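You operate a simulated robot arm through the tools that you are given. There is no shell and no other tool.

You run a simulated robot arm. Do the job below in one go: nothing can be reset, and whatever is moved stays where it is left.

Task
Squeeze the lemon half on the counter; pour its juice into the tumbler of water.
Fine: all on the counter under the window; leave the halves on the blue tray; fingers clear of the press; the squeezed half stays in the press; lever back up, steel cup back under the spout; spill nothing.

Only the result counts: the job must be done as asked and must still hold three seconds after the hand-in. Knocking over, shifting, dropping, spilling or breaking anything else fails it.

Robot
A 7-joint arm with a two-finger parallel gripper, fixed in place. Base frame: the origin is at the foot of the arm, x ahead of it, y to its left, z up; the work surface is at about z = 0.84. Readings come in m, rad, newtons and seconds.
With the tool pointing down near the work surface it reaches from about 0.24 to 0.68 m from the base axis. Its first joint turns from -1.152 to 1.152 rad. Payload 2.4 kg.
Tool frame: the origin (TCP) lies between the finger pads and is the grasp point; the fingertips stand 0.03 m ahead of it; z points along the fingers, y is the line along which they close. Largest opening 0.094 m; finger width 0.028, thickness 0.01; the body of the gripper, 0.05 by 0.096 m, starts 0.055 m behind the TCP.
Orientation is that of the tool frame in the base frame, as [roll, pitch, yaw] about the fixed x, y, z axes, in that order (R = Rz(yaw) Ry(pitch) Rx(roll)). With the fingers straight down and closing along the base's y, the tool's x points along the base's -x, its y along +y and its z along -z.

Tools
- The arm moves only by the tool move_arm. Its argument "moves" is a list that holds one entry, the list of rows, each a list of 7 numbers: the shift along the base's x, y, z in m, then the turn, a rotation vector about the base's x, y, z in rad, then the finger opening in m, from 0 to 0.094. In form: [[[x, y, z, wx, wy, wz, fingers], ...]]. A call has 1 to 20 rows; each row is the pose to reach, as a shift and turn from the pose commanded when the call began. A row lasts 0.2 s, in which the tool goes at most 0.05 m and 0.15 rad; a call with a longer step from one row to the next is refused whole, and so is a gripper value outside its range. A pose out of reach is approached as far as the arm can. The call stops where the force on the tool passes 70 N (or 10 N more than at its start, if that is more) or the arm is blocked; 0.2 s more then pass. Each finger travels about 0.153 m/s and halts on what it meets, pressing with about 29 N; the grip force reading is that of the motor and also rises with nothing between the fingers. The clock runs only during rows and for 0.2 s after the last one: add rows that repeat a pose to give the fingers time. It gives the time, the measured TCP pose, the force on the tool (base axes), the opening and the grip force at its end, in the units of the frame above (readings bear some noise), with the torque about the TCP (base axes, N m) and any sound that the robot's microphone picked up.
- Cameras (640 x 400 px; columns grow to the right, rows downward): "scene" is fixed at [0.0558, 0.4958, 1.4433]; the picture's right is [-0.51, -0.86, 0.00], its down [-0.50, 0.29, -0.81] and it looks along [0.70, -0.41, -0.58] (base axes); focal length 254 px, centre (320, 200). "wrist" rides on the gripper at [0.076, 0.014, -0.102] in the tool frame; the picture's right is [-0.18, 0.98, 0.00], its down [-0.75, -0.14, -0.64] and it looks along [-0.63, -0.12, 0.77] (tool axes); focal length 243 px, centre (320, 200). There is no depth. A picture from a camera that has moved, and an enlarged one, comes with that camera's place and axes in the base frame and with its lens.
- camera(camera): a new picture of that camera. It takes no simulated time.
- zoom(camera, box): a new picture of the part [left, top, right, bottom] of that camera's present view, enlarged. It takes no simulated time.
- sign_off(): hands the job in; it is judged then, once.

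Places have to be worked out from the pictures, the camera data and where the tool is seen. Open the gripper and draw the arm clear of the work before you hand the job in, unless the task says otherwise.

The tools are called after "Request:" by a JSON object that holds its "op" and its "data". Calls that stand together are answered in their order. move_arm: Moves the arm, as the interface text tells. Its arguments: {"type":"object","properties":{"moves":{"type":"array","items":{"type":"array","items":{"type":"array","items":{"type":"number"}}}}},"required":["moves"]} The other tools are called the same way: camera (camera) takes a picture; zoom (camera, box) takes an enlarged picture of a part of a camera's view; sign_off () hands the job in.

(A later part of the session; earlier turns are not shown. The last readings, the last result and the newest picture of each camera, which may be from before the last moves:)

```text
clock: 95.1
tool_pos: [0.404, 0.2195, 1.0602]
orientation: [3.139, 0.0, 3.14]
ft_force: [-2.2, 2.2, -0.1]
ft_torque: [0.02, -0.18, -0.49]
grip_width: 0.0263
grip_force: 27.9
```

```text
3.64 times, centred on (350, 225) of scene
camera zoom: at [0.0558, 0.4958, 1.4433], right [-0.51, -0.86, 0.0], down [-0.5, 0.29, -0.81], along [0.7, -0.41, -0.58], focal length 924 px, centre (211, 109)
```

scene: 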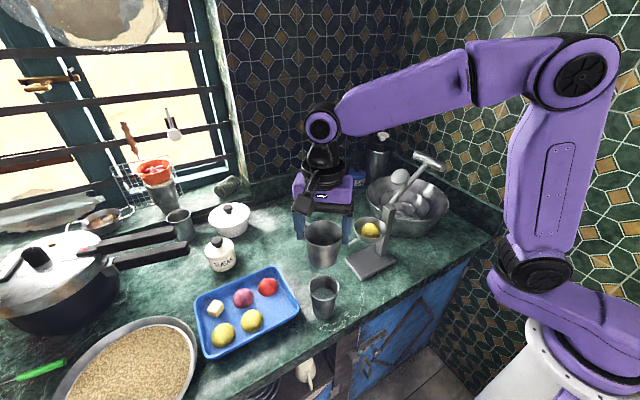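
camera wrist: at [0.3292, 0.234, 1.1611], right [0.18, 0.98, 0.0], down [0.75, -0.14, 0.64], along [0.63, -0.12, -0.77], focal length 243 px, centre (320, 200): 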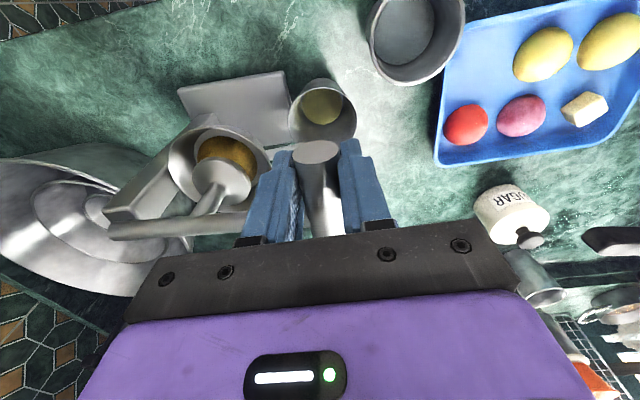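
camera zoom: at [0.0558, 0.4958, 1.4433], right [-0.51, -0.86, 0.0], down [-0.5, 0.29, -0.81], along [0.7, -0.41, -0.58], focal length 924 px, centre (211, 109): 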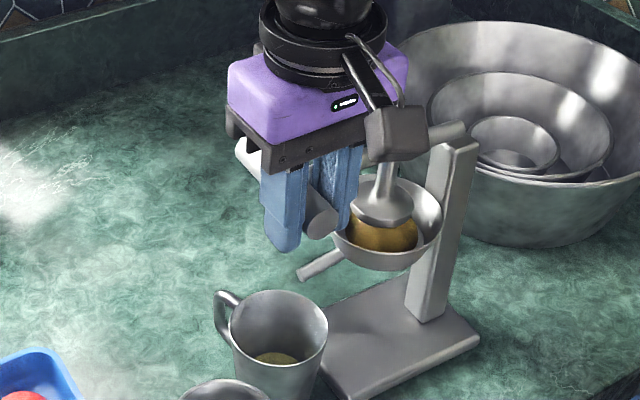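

The bar is gripped. I raise the lever along its arc, first to about 30°, watching that the half stays in the bowl.

Request:
{"op": "move_arm", "data": {"moves": [[[0, -0.0008, 0.004, 0, 0, 0, 0.022], [0, -0.0016, 0.0086, 0, 0, 0, 0.022], [0, -0.0042, 0.0192, 0, 0, 0, 0.022], [0, -0.0076, 0.0297, 0, 0, 0, 0.022], [0, -0.0129, 0.0423, 0, 0, 0, 0.022], [0, -0.0192, 0.0545, 0, 0, 0, 0.022]]]}}

Request:
{"op": "zoom", "data": {"camera": "scene", "box": [300, 150, 420, 290]}}

Request:
{"op": "camera", "data": {"camera": "wrist"}}

```text
clock: 96.5
tool_pos: [0.4046, 0.1998, 1.1152]
orientation: [3.14, 0.003, -3.139]
ft_force: [-3.7, 4.8, -0.7]
ft_torque: [0.29, 0.3, -0.24]
grip_width: 0.0234
grip_force: 29.3
```

```text
2.86 times, centred on (360, 220) of scene
camera zoom: at [0.0557, 0.4959, 1.4433], right [-0.51, -0.86, 0.0], down [-0.5, 0.29, -0.81], along [0.7, -0.41, -0.58], focal length 726 px, centre (206, 143)
```

zoom: 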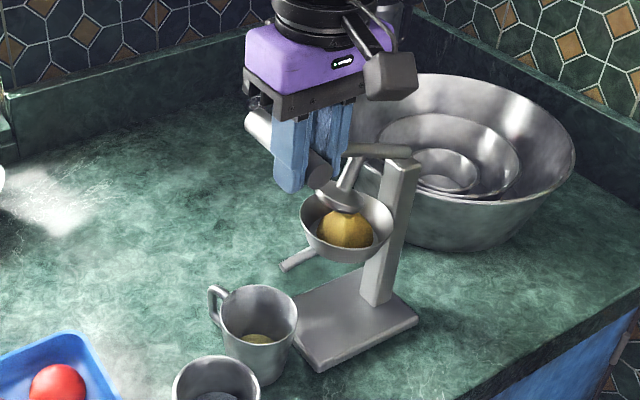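

```text
taken
camera wrist: at [0.3287, 0.2136, 1.2165], right [0.18, 0.98, 0.0], down [0.75, -0.14, 0.64], along [0.63, -0.12, -0.77], focal length 243 px, centre (320, 200)
```

wrist: 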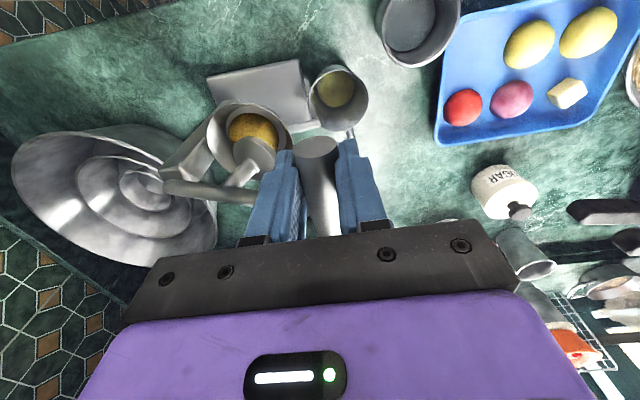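

The half stays in the bowl and the lever follows. I continue to about 60°.

Request:
{"op": "move_arm", "data": {"moves": [[[0, -0.0043, 0.005, 0, 0, 0, 0.022], [0, -0.0089, 0.0108, 0, 0, 0, 0.022], [0, -0.014, 0.017, 0, 0, 0, 0.022], [0, -0.0193, 0.0235, 0, 0, 0, 0.022], [0, -0.0309, 0.0352, 0, 0, 0, 0.022], [0, -0.0437, 0.0455, 0, 0, 0, 0.022], [0, -0.0575, 0.0545, 0, 0, 0, 0.022]]]}}

Request:
{"op": "zoom", "data": {"camera": "scene", "box": [300, 110, 420, 250]}}

```text
clock: 98.1
tool_pos: [0.4046, 0.1437, 1.1676]
orientation: [3.139, -0.001, -3.139]
ft_force: [-3.3, 4.8, 0.5]
ft_torque: [0.34, 0.14, -0.01]
grip_width: 0.0231
grip_force: 29.0
```

```text
2.86 times, centred on (360, 180) of scene
camera zoom: at [0.0557, 0.4959, 1.4433], right [-0.51, -0.86, 0.0], down [-0.5, 0.29, -0.81], along [0.7, -0.41, -0.58], focal length 726 px, centre (206, 257)
```

zoom: 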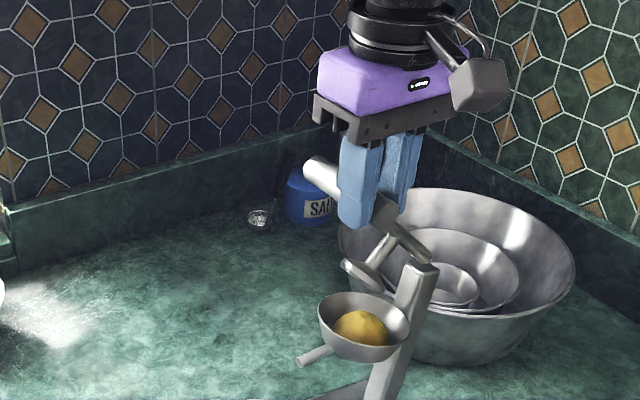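

Lever at about 60° and the half is still in the bowl. I loosen to a cage again and carry the bar over the top to about 125° on the far side.

Request:
{"op": "move_arm", "data": {"moves": [[[0, 0, -0.003, 0, 0, 0, 0.03], [0, 0, -0.003, 0, 0, 0, 0.032], [0, -0.013, 0.006, 0, 0, 0, 0.032], [0, -0.027, 0.014, 0, 0, 0, 0.032], [0, -0.04, 0.0204, 0, 0, 0, 0.032], [0, -0.06, 0.0245, 0, 0, 0, 0.032], [0, -0.08, 0.0254, 0, 0, 0, 0.032], [0, -0.1, 0.0245, 0, 0, 0, 0.032], [0, -0.121, 0.0204, 0, 0, 0, 0.032], [0, -0.134, 0.016, 0, 0, 0, 0.032], [0, -0.147, 0.0114, 0, 0, 0, 0.032], [0, -0.159, 0.005, 0, 0, 0, 0.032], [0, -0.17, -0.0026, 0, 0, 0, 0.032]]]}}

Request:
{"op": "zoom", "data": {"camera": "scene", "box": [330, 90, 470, 250]}}

Request:
{"op": "camera", "data": {"camera": "wrist"}}

```text
clock: 100.9
tool_pos: [0.4044, -0.0281, 1.1651]
orientation: [3.141, 0.0, -3.14]
ft_force: [0.4, -0.7, 0.4]
ft_torque: [0.01, 0.03, -0.01]
grip_width: 0.0325
grip_force: 0.5
```

```text
2.50 times, centred on (400, 170) of scene
camera zoom: at [0.0558, 0.4957, 1.4433], right [-0.51, -0.86, 0.0], down [-0.5, 0.29, -0.81], along [0.7, -0.41, -0.58], focal length 635 px, centre (120, 275)
```

zoom: 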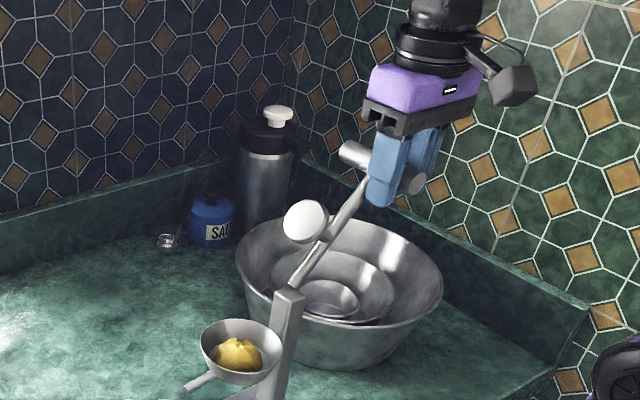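

```text
taken
camera wrist: at [0.3287, -0.0126, 1.2661], right [0.18, 0.98, 0.0], down [0.75, -0.14, 0.64], along [0.63, -0.12, -0.77], focal length 243 px, centre (320, 200)
```

wrist: 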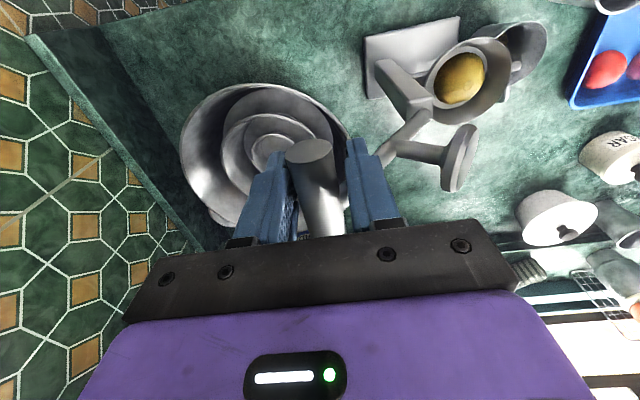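

At about 125° now, with the half lying in the bowl. I take the lever the remaining way back to its original rest angle.

Request:
{"op": "move_arm", "data": {"moves": [[[0, -0.008, -0.005, 0, 0, 0, 0.032], [0, -0.0155, -0.0115, 0, 0, 0, 0.032], [0, -0.022, -0.017, 0, 0, 0, 0.032], [0, -0.0275, -0.021, 0, 0, 0, 0.032], [0, -0.031, -0.024, 0, 0, 0, 0.032], [0, -0.031, -0.024, 0, 0, 0, 0.032]]]}}

Request:
{"op": "zoom", "data": {"camera": "scene", "box": [310, 140, 450, 290]}}

Request:
{"op": "camera", "data": {"camera": "wrist"}}

```text
clock: 102.3
tool_pos: [0.4039, -0.0587, 1.1419]
orientation: [3.141, 0.0, -3.139]
ft_force: [0.3, 2.1, 0.5]
ft_torque: [0.02, -0.02, -0.01]
grip_width: 0.0335
grip_force: 1.3
```

```text
2.67 times, centred on (380, 215) of scene
camera zoom: at [0.0558, 0.4958, 1.4433], right [-0.51, -0.86, 0.0], down [-0.5, 0.29, -0.81], along [0.7, -0.41, -0.58], focal length 677 px, centre (160, 160)
```

zoom: 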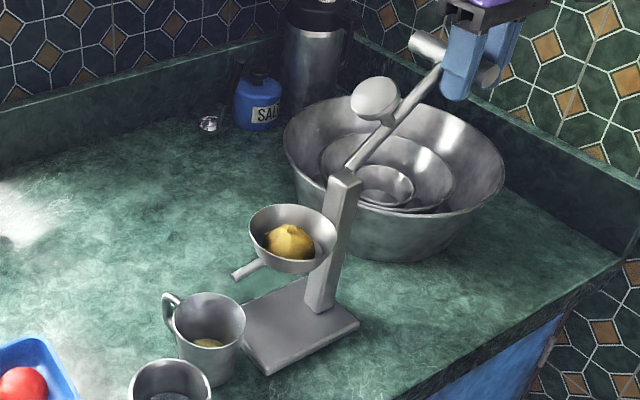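

```text
taken
camera wrist: at [0.3283, -0.0446, 1.2423], right [0.18, 0.98, 0.0], down [0.75, -0.14, 0.64], along [0.63, -0.12, -0.77], focal length 243 px, centre (320, 200)
```

wrist: 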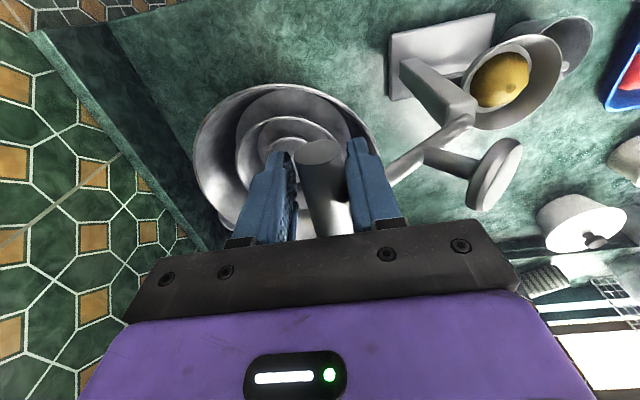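

The lever is back at its starting angle, against its stop. I open wide, rise clear and check that it stays up.

Request:
{"op": "move_arm", "data": {"moves": [[[0, 0.002, 0, 0, 0, 0, 0.045], [0, 0.002, 0, 0, 0, 0, 0.06], [0, 0.002, 0, 0, 0, 0, 0.06], [0, 0.002, 0.03, 0, 0, 0, 0.06], [0, 0.002, 0.07, 0, 0, 0, 0.06], [0, 0.002, 0.115, 0, 0, 0, 0.06], [0, 0.002, 0.13, 0, 0, 0, 0.06]]]}}

Request:
{"op": "zoom", "data": {"camera": "scene", "box": [310, 140, 450, 290]}}

Request:
{"op": "camera", "data": {"camera": "wrist"}}

```text
clock: 103.9
tool_pos: [0.4056, -0.0559, 1.27]
orientation: [-3.141, 0.0, -3.139]
ft_force: [-0.3, 0.5, -0.1]
ft_torque: [-0.02, 0.02, -0.01]
grip_width: 0.0601
grip_force: 0.1
```

```text
2.67 times, centred on (380, 215) of scene
camera zoom: at [0.0558, 0.4958, 1.4433], right [-0.51, -0.86, 0.0], down [-0.5, 0.29, -0.81], along [0.7, -0.41, -0.58], focal length 677 px, centre (160, 160)
```

zoom: 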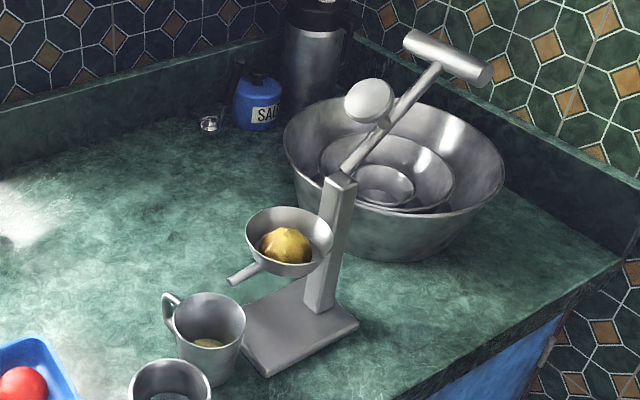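

```text
taken
camera wrist: at [0.33, -0.0409, 1.3718], right [0.18, 0.98, 0.0], down [0.75, -0.14, 0.64], along [0.63, -0.12, -0.77], focal length 243 px, centre (320, 200)
```

wrist: 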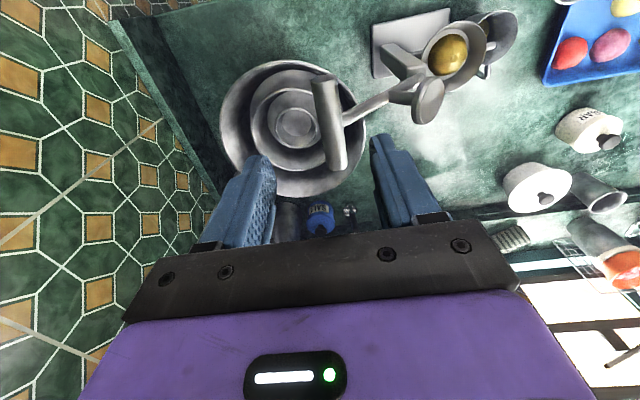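

The lever stays up and the squeezed half is in the bowl. Before handling the full cup, I rehearse the exact pouring path with the empty hand, so I move high to beside the tumbler, turned back to the 142° yaw.

Request:
{"op": "move_arm", "data": {"moves": [[[0, 0.04, 0, 0, 0, -0.08, 0.076], [0, 0.085, 0, 0, 0, -0.165, 0.076], [0, 0.13, 0, 0, 0, -0.26, 0.076], [0, 0.175, 0, 0, 0, -0.36, 0.076], [0, 0.22, -0.02, 0, 0, -0.46, 0.076], [0, 0.26, -0.045, 0, 0, -0.56, 0.076], [0, 0.3, -0.075, 0, 0, -0.663, 0.076], [-0.0016, 0.331, -0.11, 0, 0, -0.663, 0.076], [-0.0016, 0.331, -0.145, 0, 0, -0.663, 0.076], [-0.0016, 0.331, -0.145, 0, 0, -0.663, 0.076]]]}}

Request:
{"op": "camera", "data": {"camera": "wrist"}}

Request:
{"op": "zoom", "data": {"camera": "wrist", "box": [200, 0, 440, 150]}}

```text
clock: 106.1
tool_pos: [0.4017, 0.2739, 1.1235]
orientation: [3.139, 0.001, 2.48]
ft_force: [-0.5, -0.3, 0.4]
ft_torque: [0.02, 0.02, -0.01]
grip_width: 0.0759
grip_force: 0.1
```

```text
taken
camera wrist: at [0.3503, 0.3309, 1.2265], right [0.75, 0.66, 0.0], down [0.51, -0.57, 0.64], along [0.43, -0.48, -0.77], focal length 243 px, centre (320, 200)
```

wrist: 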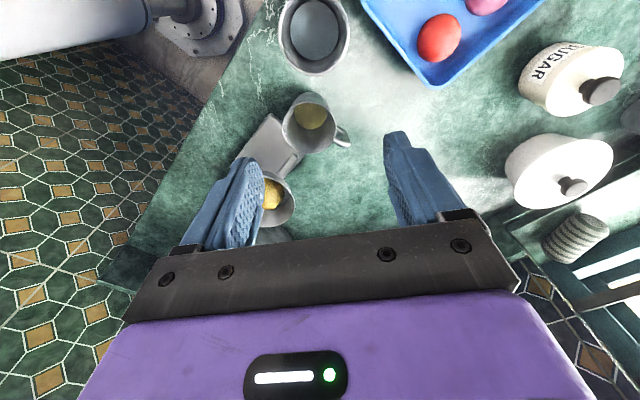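

```text
2.67 times, centred on (320, 75) of wrist
camera zoom: at [0.3503, 0.3309, 1.2265], right [0.75, 0.66, 0.0], down [0.51, -0.57, 0.64], along [0.43, -0.48, -0.77], focal length 647 px, centre (320, 533)
```

zoom: 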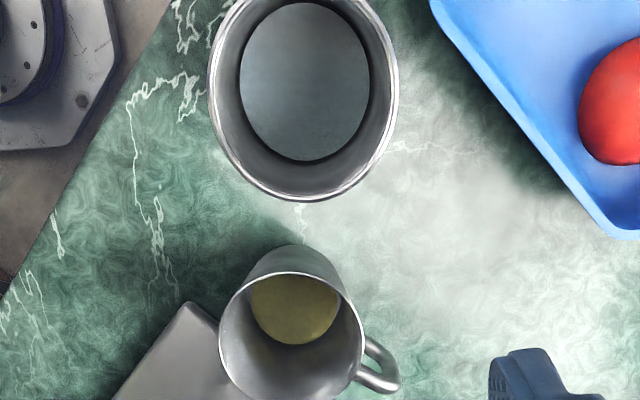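

Juice is clearly visible in the cup, and the tumbler's centre is confirmed at (0.3655, 0.3045). With the empty hand I rehearse the pour: tilt 55° while high, then lower to pouring height.

Request:
{"op": "move_arm", "data": {"moves": [[[-0.0016, 0.0012, 0, -0.0841, -0.1081, 0, 0.076], [-0.0036, 0.0028, 0, -0.1682, -0.2162, 0, 0.076], [-0.0062, 0.0049, 0, -0.2523, -0.3243, 0, 0.076], [-0.0093, 0.0072, 0, -0.3365, -0.4324, 0, 0.076], [-0.0127, 0.0099, 0, -0.4206, -0.5405, 0, 0.076], [-0.0165, 0.0128, 0, -0.5047, -0.6486, 0, 0.076], [-0.0204, 0.0159, 0, -0.5894, -0.7574, 0, 0.076], [-0.0204, 0.0159, -0.025, -0.5894, -0.7574, 0, 0.076], [-0.0204, 0.0159, -0.05, -0.5894, -0.7574, 0, 0.076], [-0.0204, 0.0159, -0.075, -0.5894, -0.7574, 0, 0.076], [-0.0204, 0.0159, -0.102, -0.5894, -0.7574, 0, 0.076], [-0.0204, 0.0159, -0.102, -0.5894, -0.7574, 0, 0.076]]]}}

Request:
{"op": "camera", "data": {"camera": "scene"}}

Request:
{"op": "camera", "data": {"camera": "wrist"}}

```text
clock: 108.7
tool_pos: [0.3831, 0.288, 1.0215]
orientation: [3.139, 0.958, 2.479]
ft_force: [-0.1, 0.7, 0.3]
ft_torque: [0.01, 0.0, -0.03]
grip_width: 0.0761
grip_force: 0.1
```

```text
taken
```

scene: 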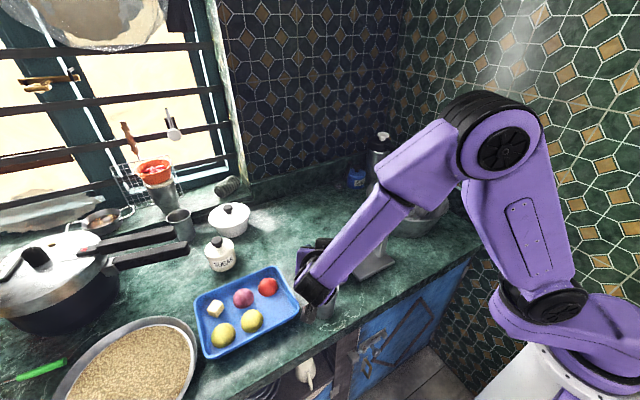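

```text
taken
camera wrist: at [0.2905, 0.3779, 1.0177], right [0.69, 0.71, 0.15], down [-0.16, -0.05, 0.99], along [0.71, -0.7, 0.08], focal length 243 px, centre (320, 200)
```

wrist: 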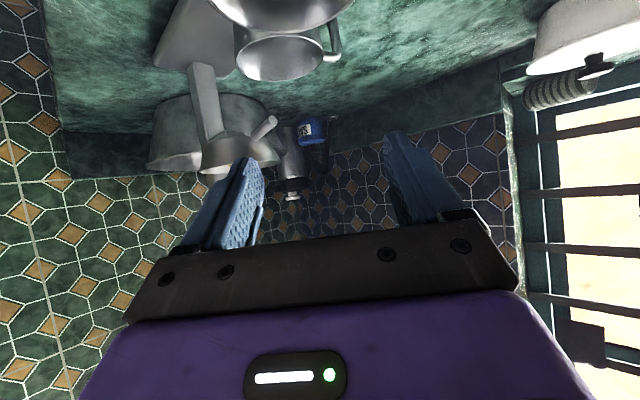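

No warnings there. Now the lip-fixed tilt at low height, first half (55° → 83°), still empty-handed.

Request:
{"op": "move_arm", "data": {"moves": [[[-0.0038, 0.0029, 0.0011, -0.075, -0.0964, 0, 0.076], [-0.0076, 0.0059, 0.0017, -0.1501, -0.1928, 0, 0.076], [-0.0114, 0.0088, 0.0017, -0.2251, -0.2892, 0, 0.076], [-0.0151, 0.0118, 0.0011, -0.3001, -0.3857, 0, 0.076]]]}}

Request:
{"op": "camera", "data": {"camera": "scene"}}

```text
clock: 109.7
tool_pos: [0.3671, 0.3019, 1.0244]
orientation: [3.132, 1.45, 2.473]
ft_force: [0.7, 0.5, -0.2]
ft_torque: [0.0, 0.01, 0.03]
grip_width: 0.0759
grip_force: 0.1
```

```text
taken
```

scene: 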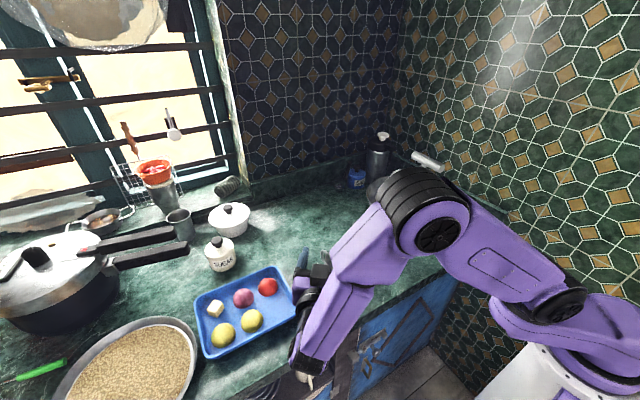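

Still fine. Second half of the dry tilt, to 107°.

Request:
{"op": "move_arm", "data": {"moves": [[[-0.0038, 0.0029, -0.0012, -0.075, -0.0964, 0, 0.076], [-0.0073, 0.0056, -0.003, -0.1501, -0.1928, 0, 0.076], [-0.0106, 0.0082, -0.0052, -0.2251, -0.2892, 0, 0.076], [-0.0121, 0.0094, -0.0064, -0.2572, -0.3304, 0, 0.076]]]}}

Request:
{"op": "camera", "data": {"camera": "scene"}}

Request:
{"op": "zoom", "data": {"camera": "scene", "box": [260, 200, 440, 390]}}

```text
clock: 110.7
tool_pos: [0.3554, 0.3116, 1.0191]
orientation: [0.0, 1.274, -0.658]
ft_force: [1.0, -0.1, 1.0]
ft_torque: [0.0, -0.01, -0.01]
grip_width: 0.0761
grip_force: 0.1
```

```text
taken
```

scene: 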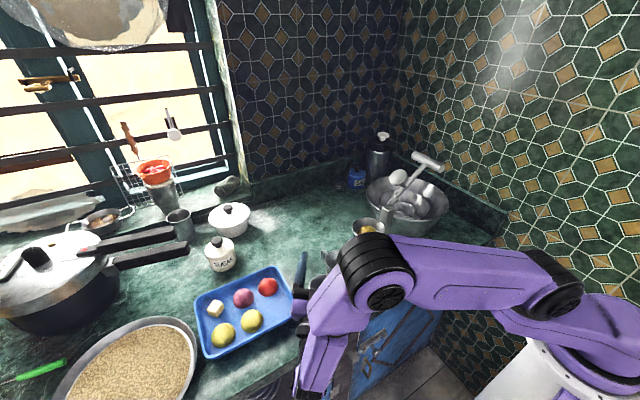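

```text
2.11 times, centred on (350, 295) of scene
camera zoom: at [0.0558, 0.4958, 1.4433], right [-0.51, -0.86, 0.0], down [-0.5, 0.29, -0.81], along [0.7, -0.41, -0.58], focal length 535 px, centre (257, 0)
```

zoom: 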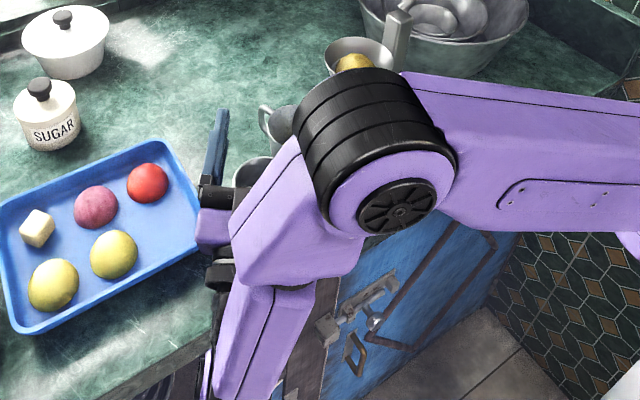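

The whole low pour path to 107° is reachable without a warning. I reverse it exactly and come back upright.

Request:
{"op": "move_arm", "data": {"moves": [[[0.0015, -0.0012, 0.0012, 0.0321, 0.0412, 0, 0.076], [0.0048, -0.0038, 0.0034, 0.1071, 0.1376, 0, 0.076], [0.0083, -0.0065, 0.0052, 0.1822, 0.234, 0, 0.076], [0.0121, -0.0094, 0.0064, 0.2572, 0.3304, 0, 0.076], [0.0158, -0.0124, 0.007, 0.3322, 0.4269, 0, 0.076], [0.0196, -0.0153, 0.007, 0.4072, 0.5233, 0, 0.076], [0.0234, -0.0183, 0.0064, 0.4823, 0.6197, 0, 0.076], [0.0272, -0.0212, 0.0053, 0.5573, 0.7161, 0, 0.076], [0.0272, -0.0212, 0.0303, 0.5573, 0.7161, 0, 0.076], [0.0272, -0.0212, 0.0553, 0.5573, 0.7161, 0, 0.076], [0.0272, -0.0212, 0.0803, 0.5573, 0.7161, 0, 0.076], [0.0272, -0.0212, 0.1073, 0.5573, 0.7161, 0, 0.076], [0.0311, -0.0243, 0.1073, 0.6414, 0.8242, 0, 0.076], [0.0349, -0.0272, 0.1073, 0.7255, 0.9323, 0, 0.076], [0.0383, -0.0299, 0.1073, 0.8096, 1.0404, 0, 0.076], [0.0414, -0.0322, 0.1073, 0.8937, 1.1485, 0, 0.076], [0.044, -0.0343, 0.1073, 0.9778, 1.2566, 0, 0.076], [0.046, -0.0359, 0.1073, 1.0619, 1.3647, 0, 0.076], [0.0476, -0.0371, 0.1073, 1.1467, 1.4735, 0, 0.076], [0.0476, -0.0371, 0.1073, 1.1467, 1.4735, 0, 0.076]]]}}

Request:
{"op": "camera", "data": {"camera": "scene"}}

Request:
{"op": "camera", "data": {"camera": "wrist"}}

```text
clock: 114.9
tool_pos: [0.4024, 0.2742, 1.1274]
orientation: [3.141, -0.002, 2.481]
ft_force: [0.3, -0.6, -0.3]
ft_torque: [-0.01, -0.03, -0.03]
grip_width: 0.0759
grip_force: 0.0
```

```text
taken
```

scene: 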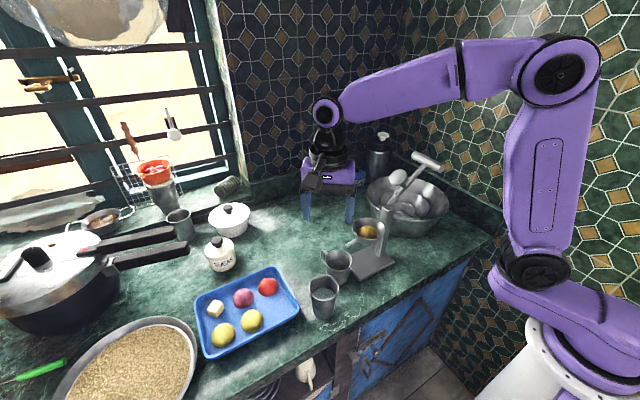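

```text
taken
camera wrist: at [0.3522, 0.3319, 1.2291], right [0.75, 0.66, 0.0], down [0.51, -0.58, 0.64], along [0.42, -0.48, -0.77], focal length 243 px, centre (320, 200)
```

wrist: 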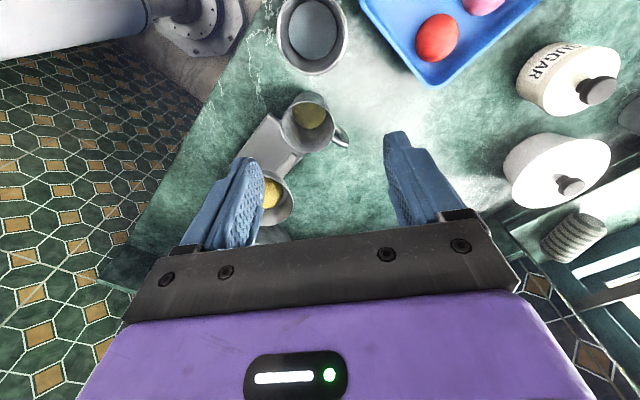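

I move over the cup with the fingers fully open and come down to just above its rim.

Request:
{"op": "move_arm", "data": {"moves": [[[0.011, -0.0265, 0, 0, 0, 0, 0.094], [0.0225, -0.053, 0, 0, 0, 0, 0.094], [0.0225, -0.053, -0.045, 0, 0, 0, 0.094], [0.0225, -0.053, -0.09, 0, 0, 0, 0.094], [0.0225, -0.053, -0.13, 0, 0, 0, 0.094], [0.0225, -0.053, -0.16, 0, 0, 0, 0.094], [0.0225, -0.053, -0.173, 0, 0, 0, 0.094], [0.0225, -0.053, -0.173, 0, 0, 0, 0.094]]]}}

Request:
{"op": "camera", "data": {"camera": "wrist"}}

Request:
{"op": "zoom", "data": {"camera": "scene", "box": [290, 190, 400, 300]}}

```text
clock: 116.7
tool_pos: [0.4268, 0.2211, 0.9523]
orientation: [3.14, 0.0, 2.479]
ft_force: [-0.5, 0.2, -0.3]
ft_torque: [0.0, 0.0, 0.04]
grip_width: 0.0942
grip_force: 0.0
```

```text
taken
camera wrist: at [0.3757, 0.28, 1.0539], right [0.75, 0.66, 0.0], down [0.51, -0.57, 0.64], along [0.43, -0.48, -0.77], focal length 243 px, centre (320, 200)
```

wrist: 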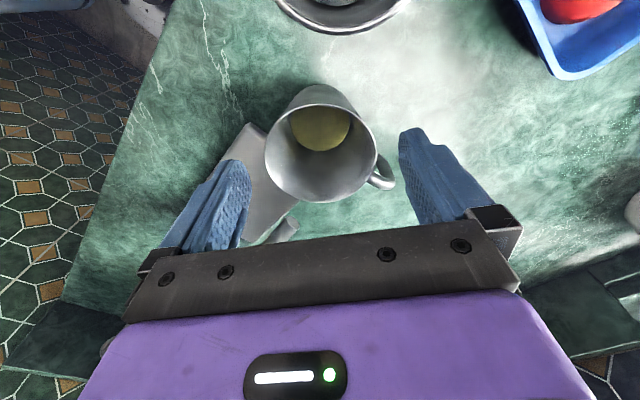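

```text
3.64 times, centred on (345, 245) of scene
camera zoom: at [0.0558, 0.4958, 1.4433], right [-0.51, -0.86, 0.0], down [-0.5, 0.29, -0.81], along [0.7, -0.41, -0.58], focal length 924 px, centre (229, 36)
```

zoom: 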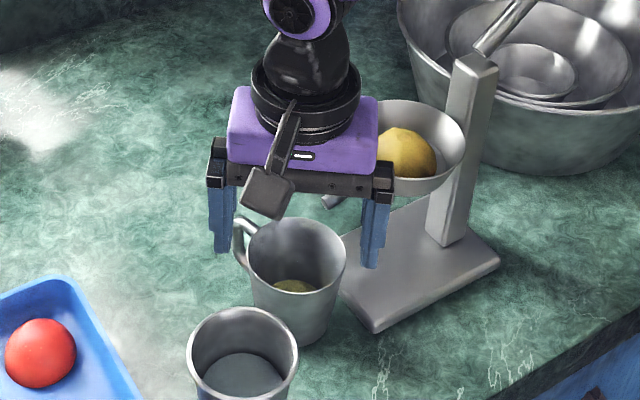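

Well centred, with the handle outside the finger's path. I lower to z ≈ 0.924 and close gently on the cup.

Request:
{"op": "move_arm", "data": {"moves": [[[0, 0, -0.01, 0, 0, 0, 0.094], [0, 0, -0.02, 0, 0, 0, 0.094], [0, 0, -0.028, 0, 0, 0, 0.094], [0, 0, -0.028, 0, 0, 0, 0.086], [0, 0, -0.028, 0, 0, 0, 0.08], [0, 0, -0.028, 0, 0, 0, 0.075], [0, 0, -0.028, 0, 0, 0, 0.066], [0, 0, -0.028, 0, 0, 0, 0.066]]]}}

Request:
{"op": "camera", "data": {"camera": "wrist"}}

```text
clock: 118.5
tool_pos: [0.4262, 0.2201, 0.9244]
orientation: [-3.14, 0.001, 2.481]
ft_force: [-0.9, 2.6, -0.5]
ft_torque: [-0.12, -0.04, -0.08]
grip_width: 0.0755
grip_force: 28.9
```

```text
taken
camera wrist: at [0.3751, 0.2792, 1.0264], right [0.75, 0.66, 0.0], down [0.51, -0.57, 0.64], along [0.43, -0.48, -0.77], focal length 243 px, centre (320, 200)
```

wrist: 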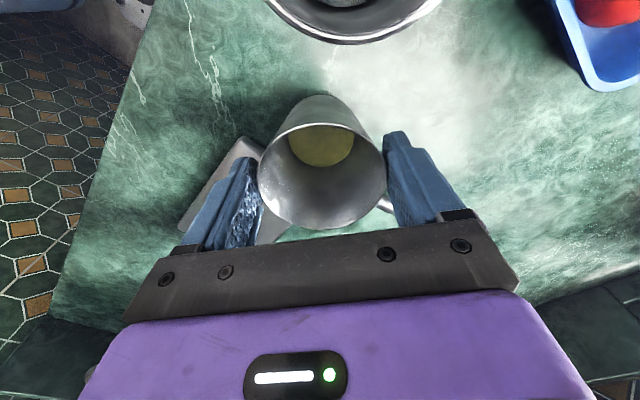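

The cup is held at 75.5 mm. I lift it 12 mm gently and move it out from under the spout, away from the tumbler.

Request:
{"op": "move_arm", "data": {"moves": [[[0, 0, 0.002, 0, 0, 0, 0.066], [0, 0, 0.006, 0, 0, 0, 0.066], [0, 0, 0.01, 0, 0, 0, 0.066], [0, 0, 0.012, 0, 0, 0, 0.066], [0.003, 0.005, 0.012, 0, 0, 0, 0.066], [0.008, 0.013, 0.012, 0, 0, 0, 0.066], [0.013, 0.022, 0.012, 0, 0, 0, 0.066], [0.018, 0.031, 0.012, 0, 0, 0, 0.066], [0.02, 0.035, 0.014, 0, 0, 0, 0.066], [0.02, 0.035, 0.02, 0, 0, 0, 0.066], [0.02, 0.035, 0.03, 0, 0, 0, 0.066]]]}}

Request:
{"op": "camera", "data": {"camera": "wrist"}}

Request:
{"op": "zoom", "data": {"camera": "scene", "box": [290, 190, 400, 300]}}

```text
clock: 120.9
tool_pos: [0.4455, 0.2567, 0.9554]
orientation: [3.14, 0.001, 2.48]
ft_force: [-0.5, -1.0, -1.5]
ft_torque: [0.01, 0.0, -0.02]
grip_width: 0.0753
grip_force: 28.8
```

```text
taken
camera wrist: at [0.3943, 0.3142, 1.0567], right [0.75, 0.66, 0.0], down [0.51, -0.57, 0.64], along [0.43, -0.48, -0.77], focal length 243 px, centre (320, 200)
```

wrist: 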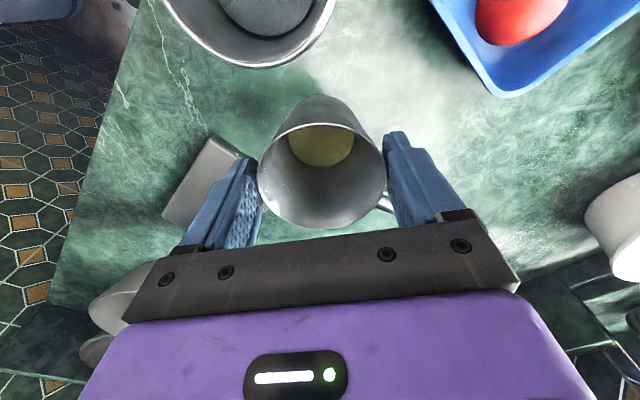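

```text
3.64 times, centred on (345, 245) of scene
camera zoom: at [0.0558, 0.4958, 1.4433], right [-0.51, -0.86, 0.0], down [-0.5, 0.29, -0.81], along [0.7, -0.41, -0.58], focal length 924 px, centre (229, 36)
```

zoom: 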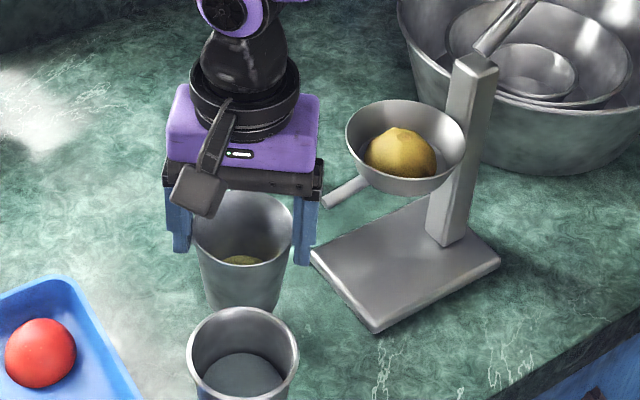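

Clear of the spout. I lift smoothly to z ≈ 1.126 and shift to the start point of the rehearsed pour.

Request:
{"op": "move_arm", "data": {"moves": [[[0, 0, 0.008, 0, 0, 0, 0.066], [0, 0, 0.022, 0, 0, 0, 0.066], [0, 0, 0.042, 0, 0, 0, 0.066], [0, 0, 0.064, 0, 0, 0, 0.066], [0, 0, 0.086, 0, 0, 0, 0.066], [0, 0, 0.108, 0, 0, 0, 0.066], [0, 0, 0.13, 0, 0, 0, 0.066], [0, 0, 0.15, 0, 0, 0, 0.066], [0, 0, 0.164, 0, 0, 0, 0.066], [0, 0, 0.171, 0, 0, 0, 0.066], [-0.004, 0.002, 0.171, 0, 0, 0, 0.066], [-0.012, 0.005, 0.171, 0, 0, 0, 0.066], [-0.022, 0.01, 0.171, 0, 0, 0, 0.066], [-0.032, 0.014, 0.171, 0, 0, 0, 0.066], [-0.039, 0.017, 0.171, 0, 0, 0, 0.066], [-0.043, 0.019, 0.171, 0, 0, 0, 0.066], [-0.043, 0.019, 0.171, 0, 0, 0, 0.066]]]}}

Request:
{"op": "camera", "data": {"camera": "wrist"}}

Request:
{"op": "camera", "data": {"camera": "scene"}}

```text
clock: 124.5
tool_pos: [0.4031, 0.2773, 1.1264]
orientation: [3.14, 0.0, 2.48]
ft_force: [-0.8, -0.1, -0.9]
ft_torque: [-0.01, -0.01, 0.0]
grip_width: 0.0752
grip_force: 28.4
```

```text
taken
camera wrist: at [0.3513, 0.334, 1.2292], right [0.75, 0.66, 0.0], down [0.51, -0.57, 0.64], along [0.43, -0.48, -0.77], focal length 243 px, centre (320, 200)
```

wrist: 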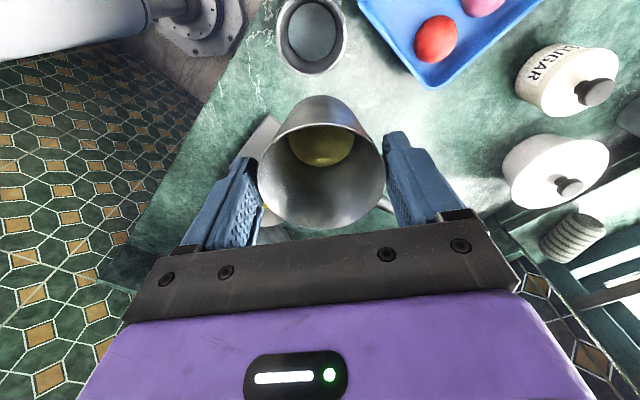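

```text
taken
```

scene: 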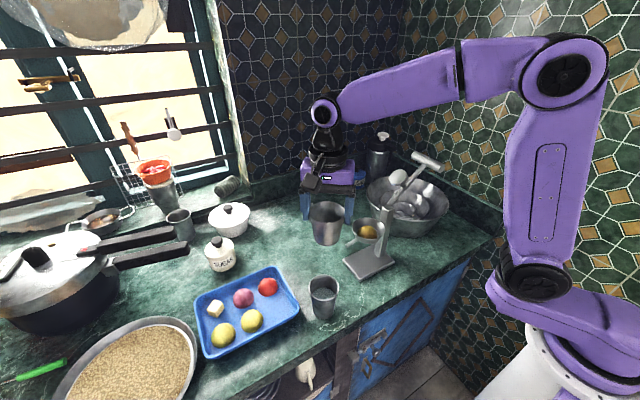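

Everything matches the rehearsal. I tilt slowly to 55° with the lip kept over the tumbler, then lower to pouring height.

Request:
{"op": "move_arm", "data": {"moves": [[[-0.0009, 0.0, 0, -0.0491, -0.0631, 0, 0.066], [-0.0019, 0.0001, 0, -0.0982, -0.1262, 0, 0.066], [-0.0031, 0.0004, 0, -0.1473, -0.1893, 0, 0.066], [-0.0045, 0.0015, 0, -0.1964, -0.2524, 0, 0.066], [-0.0061, 0.0027, 0, -0.2455, -0.3155, 0, 0.066], [-0.0077, 0.004, 0, -0.2946, -0.3786, 0, 0.066], [-0.0096, 0.0055, 0, -0.3437, -0.4417, 0, 0.066], [-0.0116, 0.007, 0, -0.3928, -0.5048, 0, 0.066], [-0.0136, 0.0086, 0, -0.4419, -0.5679, 0, 0.066], [-0.0159, 0.0103, 0, -0.491, -0.631, 0, 0.066], [-0.0181, 0.0121, 0, -0.5401, -0.6941, 0, 0.066], [-0.0204, 0.0139, 0, -0.5894, -0.7574, 0, 0.066], [-0.0204, 0.0139, -0.01, -0.5894, -0.7574, 0, 0.066], [-0.0204, 0.0139, -0.03, -0.5894, -0.7574, 0, 0.066], [-0.0204, 0.0139, -0.05, -0.5894, -0.7574, 0, 0.066], [-0.0204, 0.0139, -0.07, -0.5894, -0.7574, 0, 0.066], [-0.0204, 0.0139, -0.09, -0.5894, -0.7574, 0, 0.066], [-0.0204, 0.0139, -0.102, -0.5894, -0.7574, 0, 0.066], [-0.0204, 0.0139, -0.102, -0.5894, -0.7574, 0, 0.066]]]}}

Request:
{"op": "camera", "data": {"camera": "wrist"}}

Request:
{"op": "zoom", "data": {"camera": "scene", "box": [270, 190, 410, 340]}}

```text
clock: 128.5
tool_pos: [0.3806, 0.2908, 1.0232]
orientation: [3.14, 0.96, 2.478]
ft_force: [-0.3, -0.5, -0.9]
ft_torque: [-0.01, 0.03, 0.01]
grip_width: 0.0754
grip_force: 28.9
```

```text
taken
camera wrist: at [0.2894, 0.3798, 1.0187], right [0.69, 0.71, 0.15], down [-0.16, -0.05, 0.99], along [0.71, -0.7, 0.08], focal length 243 px, centre (320, 200)
```

wrist: 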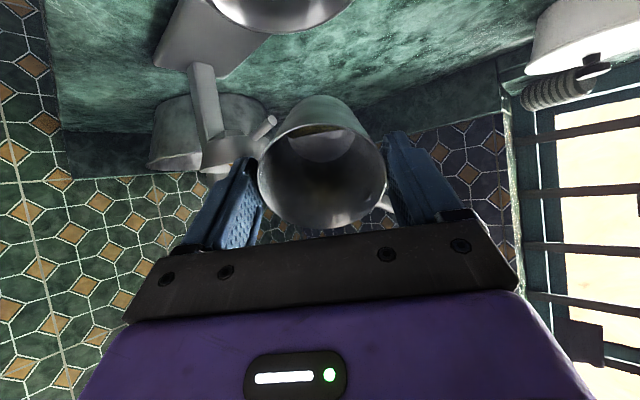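

```text
2.67 times, centred on (340, 265) of scene
camera zoom: at [0.0558, 0.4958, 1.4433], right [-0.51, -0.86, 0.0], down [-0.5, 0.29, -0.81], along [0.7, -0.41, -0.58], focal length 677 px, centre (267, 27)
```

zoom: 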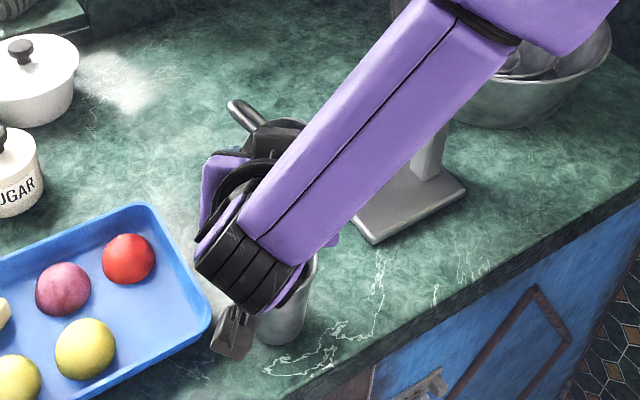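

At 55° the lip is right over the tumbler and about 6 cm above its rim. I now tilt slowly on to 80°, moving the hand so that the lip stays in place.

Request:
{"op": "move_arm", "data": {"moves": [[[-0.002, 0.0002, 0.0004, -0.0268, -0.0344, 0, 0.066], [-0.0041, 0.0005, 0.0008, -0.0536, -0.0688, 0, 0.066], [-0.0059, 0.0006, 0.0011, -0.0804, -0.1032, 0, 0.066], [-0.0074, 0.0017, 0.0014, -0.1072, -0.1376, 0, 0.066], [-0.0087, 0.0027, 0.0016, -0.134, -0.172, 0, 0.066], [-0.0101, 0.0038, 0.0017, -0.1608, -0.2064, 0, 0.066], [-0.0114, 0.0048, 0.0017, -0.1876, -0.2408, 0, 0.066], [-0.0128, 0.0059, 0.0017, -0.2144, -0.2752, 0, 0.066], [-0.0142, 0.007, 0.0016, -0.2412, -0.3096, 0, 0.066], [-0.0155, 0.008, 0.0014, -0.268, -0.344, 0, 0.066]]]}}

Request:
{"op": "camera", "data": {"camera": "wrist"}}

Request:
{"op": "zoom", "data": {"camera": "scene", "box": [270, 190, 410, 340]}}

```text
clock: 130.7
tool_pos: [0.3658, 0.2973, 1.0257]
orientation: [3.141, 1.397, 2.477]
ft_force: [0.0, 0.0, -0.6]
ft_torque: [-0.02, 0.07, 0.03]
grip_width: 0.0753
grip_force: 28.9
```

```text
taken
camera wrist: at [0.2853, 0.3792, 0.9677], right [0.63, 0.76, 0.18], down [-0.48, 0.2, 0.85], along [0.61, -0.62, 0.49], focal length 243 px, centre (320, 200)
```

wrist: 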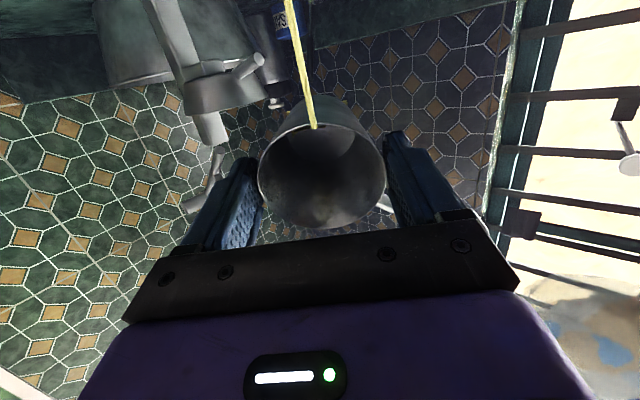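

```text
2.67 times, centred on (340, 265) of scene
camera zoom: at [0.0558, 0.4958, 1.4433], right [-0.51, -0.86, 0.0], down [-0.5, 0.29, -0.81], along [0.7, -0.41, -0.58], focal length 677 px, centre (267, 27)
```

zoom: 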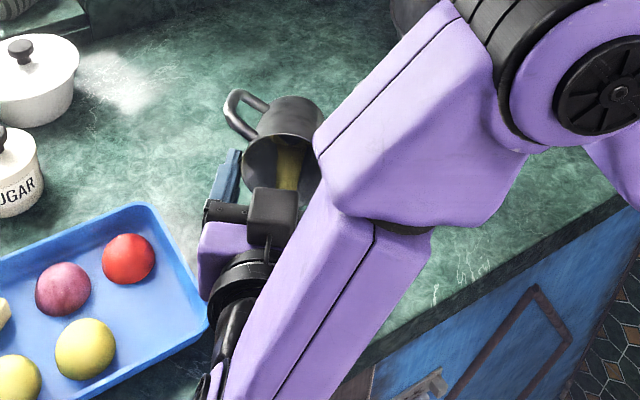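

The juice runs in a thin, nearly vertical stream from the lip at about (0.372, 0.297), which falls within 1 cm of the tumbler's centre. I let it run, then tilt on slowly to 95°.

Request:
{"op": "move_arm", "data": {"moves": [[[0, 0, 0, 0, 0, 0, 0.066], [0, 0, 0, 0, 0, 0, 0.066], [0, 0, 0, 0, 0, 0, 0.066], [-0.0009, 0.0007, -0.0002, -0.016, -0.0206, 0, 0.066], [-0.0017, 0.0013, -0.0003, -0.0321, -0.0413, 0, 0.066], [-0.0025, 0.002, -0.0005, -0.0482, -0.0619, 0, 0.066], [-0.0033, 0.0026, -0.0008, -0.0642, -0.0826, 0, 0.066], [-0.0041, 0.0032, -0.001, -0.0803, -0.1032, 0, 0.066], [-0.0048, 0.0037, -0.0013, -0.0963, -0.1239, 0, 0.066], [-0.0056, 0.0044, -0.0016, -0.1124, -0.1445, 0, 0.066], [-0.0064, 0.005, -0.0019, -0.1284, -0.1652, 0, 0.066], [-0.0072, 0.0056, -0.0022, -0.1445, -0.1858, 0, 0.066], [-0.008, 0.0062, -0.0026, -0.1605, -0.2065, 0, 0.066], [-0.008, 0.0062, -0.0026, -0.1605, -0.2065, 0, 0.066]]]}}

Request:
{"op": "camera", "data": {"camera": "wrist"}}

Request:
{"op": "zoom", "data": {"camera": "scene", "box": [270, 190, 410, 340]}}

```text
clock: 133.7
tool_pos: [0.3587, 0.3029, 1.0236]
orientation: [0.009, 1.482, -0.65]
ft_force: [0.6, -0.4, -0.3]
ft_torque: [0.07, 0.02, -0.01]
grip_width: 0.0751
grip_force: 29.3
```

```text
taken
camera wrist: at [0.2921, 0.3737, 0.9375], right [0.59, 0.79, 0.18], down [-0.64, 0.32, 0.69], along [0.49, -0.53, 0.7], focal length 243 px, centre (320, 200)
```

wrist: 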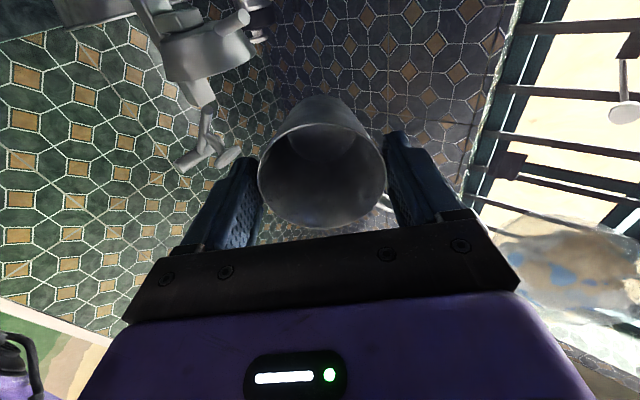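

```text
2.67 times, centred on (340, 265) of scene
camera zoom: at [0.0558, 0.4958, 1.4433], right [-0.51, -0.86, 0.0], down [-0.5, 0.29, -0.81], along [0.7, -0.41, -0.58], focal length 677 px, centre (267, 27)
```

zoom: 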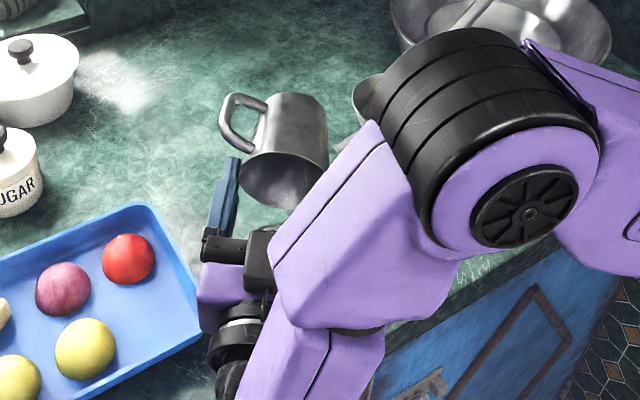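

The stream has ended and the cup looks empty. I tilt on to 107° and hold a moment so the last drops leave over the tumbler.

Request:
{"op": "move_arm", "data": {"moves": [[[-0.0015, 0.0012, -0.001, -0.0321, -0.0413, 0, 0.066], [-0.0029, 0.0023, -0.0019, -0.0642, -0.0826, 0, 0.066], [-0.0042, 0.0033, -0.0029, -0.0963, -0.1239, 0, 0.066], [-0.0057, 0.0045, -0.0041, -0.1284, -0.1652, 0, 0.066], [-0.0057, 0.0045, -0.0041, -0.1284, -0.1652, 0, 0.066], [-0.0057, 0.0045, -0.0041, -0.1284, -0.1652, 0, 0.066], [-0.0057, 0.0045, -0.0041, -0.1284, -0.1652, 0, 0.066], [-0.0057, 0.0045, -0.0041, -0.1284, -0.1652, 0, 0.066], [-0.0057, 0.0045, -0.0041, -0.1284, -0.1652, 0, 0.066]]]}}

Request:
{"op": "camera", "data": {"camera": "wrist"}}

Request:
{"op": "zoom", "data": {"camera": "wrist", "box": [240, 80, 400, 240]}}

```text
clock: 135.7
tool_pos: [0.3522, 0.3065, 1.0199]
orientation: [-0.001, 1.272, -0.66]
ft_force: [0.2, -0.6, -0.3]
ft_torque: [0.03, 0.05, 0.0]
grip_width: 0.0753
grip_force: 29.2
```

```text
taken
camera wrist: at [0.3014, 0.3652, 0.9161], right [0.56, 0.81, 0.18], down [-0.75, 0.4, 0.53], along [0.36, -0.43, 0.83], focal length 243 px, centre (320, 200)
```

wrist: 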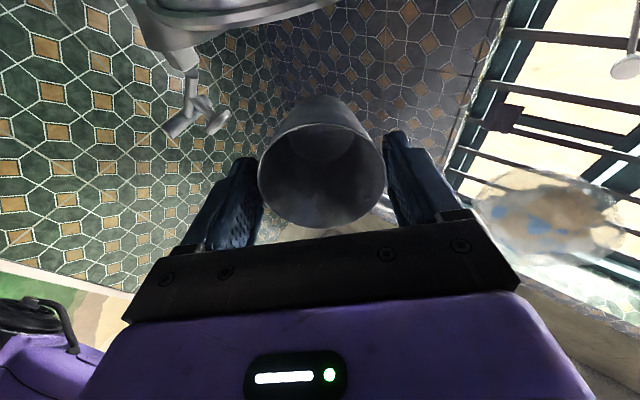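

```text
2.50 times, centred on (320, 160) of wrist
camera zoom: at [0.3014, 0.3652, 0.9161], right [0.56, 0.81, 0.18], down [-0.75, 0.4, 0.53], along [0.36, -0.43, 0.83], focal length 606 px, centre (320, 300)
```

zoom: 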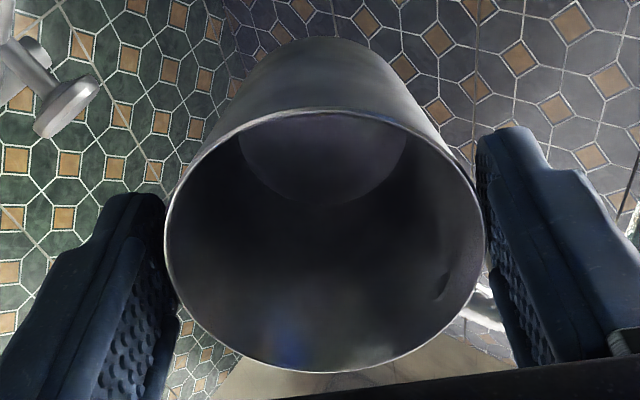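

The cup is empty. I retrace the rehearsed path: back to 55° with the lip over the tumbler, up, and level.

Request:
{"op": "move_arm", "data": {"moves": [[[0.0015, -0.0012, 0.0012, 0.0321, 0.0412, 0, 0.066], [0.0048, -0.0038, 0.0034, 0.1071, 0.1376, 0, 0.066], [0.0083, -0.0065, 0.0052, 0.1822, 0.234, 0, 0.066], [0.0121, -0.0094, 0.0064, 0.2572, 0.3304, 0, 0.066], [0.0158, -0.0124, 0.007, 0.3322, 0.4269, 0, 0.066], [0.0196, -0.0153, 0.007, 0.4072, 0.5233, 0, 0.066], [0.0234, -0.0183, 0.0064, 0.4823, 0.6197, 0, 0.066], [0.0272, -0.0212, 0.0053, 0.5573, 0.7161, 0, 0.066], [0.0272, -0.0212, 0.0303, 0.5573, 0.7161, 0, 0.066], [0.0272, -0.0212, 0.0553, 0.5573, 0.7161, 0, 0.066], [0.0272, -0.0212, 0.0803, 0.5573, 0.7161, 0, 0.066], [0.0272, -0.0212, 0.1073, 0.5573, 0.7161, 0, 0.066], [0.0311, -0.0243, 0.1073, 0.6414, 0.8242, 0, 0.066], [0.0349, -0.0272, 0.1073, 0.7255, 0.9323, 0, 0.066], [0.0383, -0.0299, 0.1073, 0.8096, 1.0404, 0, 0.066], [0.0414, -0.0322, 0.1073, 0.8937, 1.1485, 0, 0.066], [0.044, -0.0343, 0.1073, 0.9778, 1.2566, 0, 0.066], [0.046, -0.0359, 0.1073, 1.0619, 1.3647, 0, 0.066], [0.0476, -0.0371, 0.1073, 1.1467, 1.4735, 0, 0.066], [0.0476, -0.0371, 0.1073, 1.1467, 1.4735, 0, 0.066]]]}}

Request:
{"op": "camera", "data": {"camera": "wrist"}}

Request:
{"op": "zoom", "data": {"camera": "scene", "box": [270, 180, 420, 340]}}

```text
clock: 139.9
tool_pos: [0.4013, 0.2694, 1.127]
orientation: [3.141, -0.002, 2.48]
ft_force: [-0.4, 0.4, -0.7]
ft_torque: [-0.01, 0.04, 0.01]
grip_width: 0.0751
grip_force: 28.8
```

```text
taken
camera wrist: at [0.3498, 0.328, 1.2282], right [0.75, 0.66, 0.0], down [0.51, -0.58, 0.64], along [0.42, -0.48, -0.77], focal length 243 px, centre (320, 200)
```

wrist: 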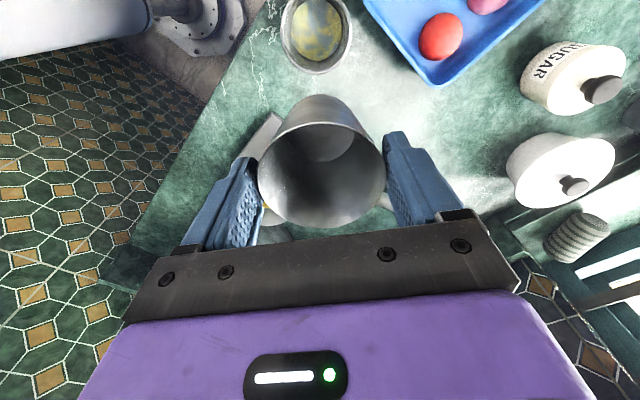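

```text
2.50 times, centred on (345, 260) of scene
camera zoom: at [0.0559, 0.4958, 1.4433], right [-0.51, -0.86, 0.0], down [-0.5, 0.29, -0.81], along [0.7, -0.41, -0.58], focal length 635 px, centre (258, 50)
```

zoom: 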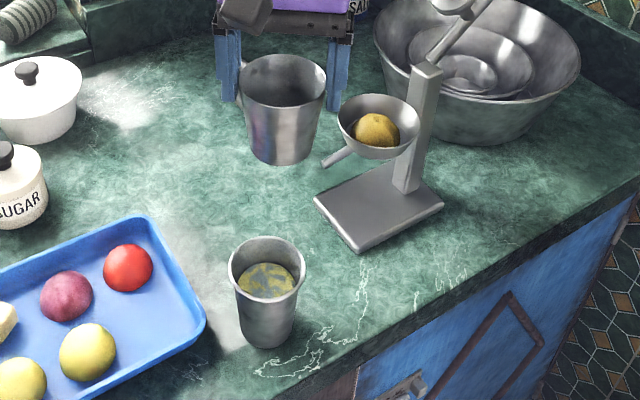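

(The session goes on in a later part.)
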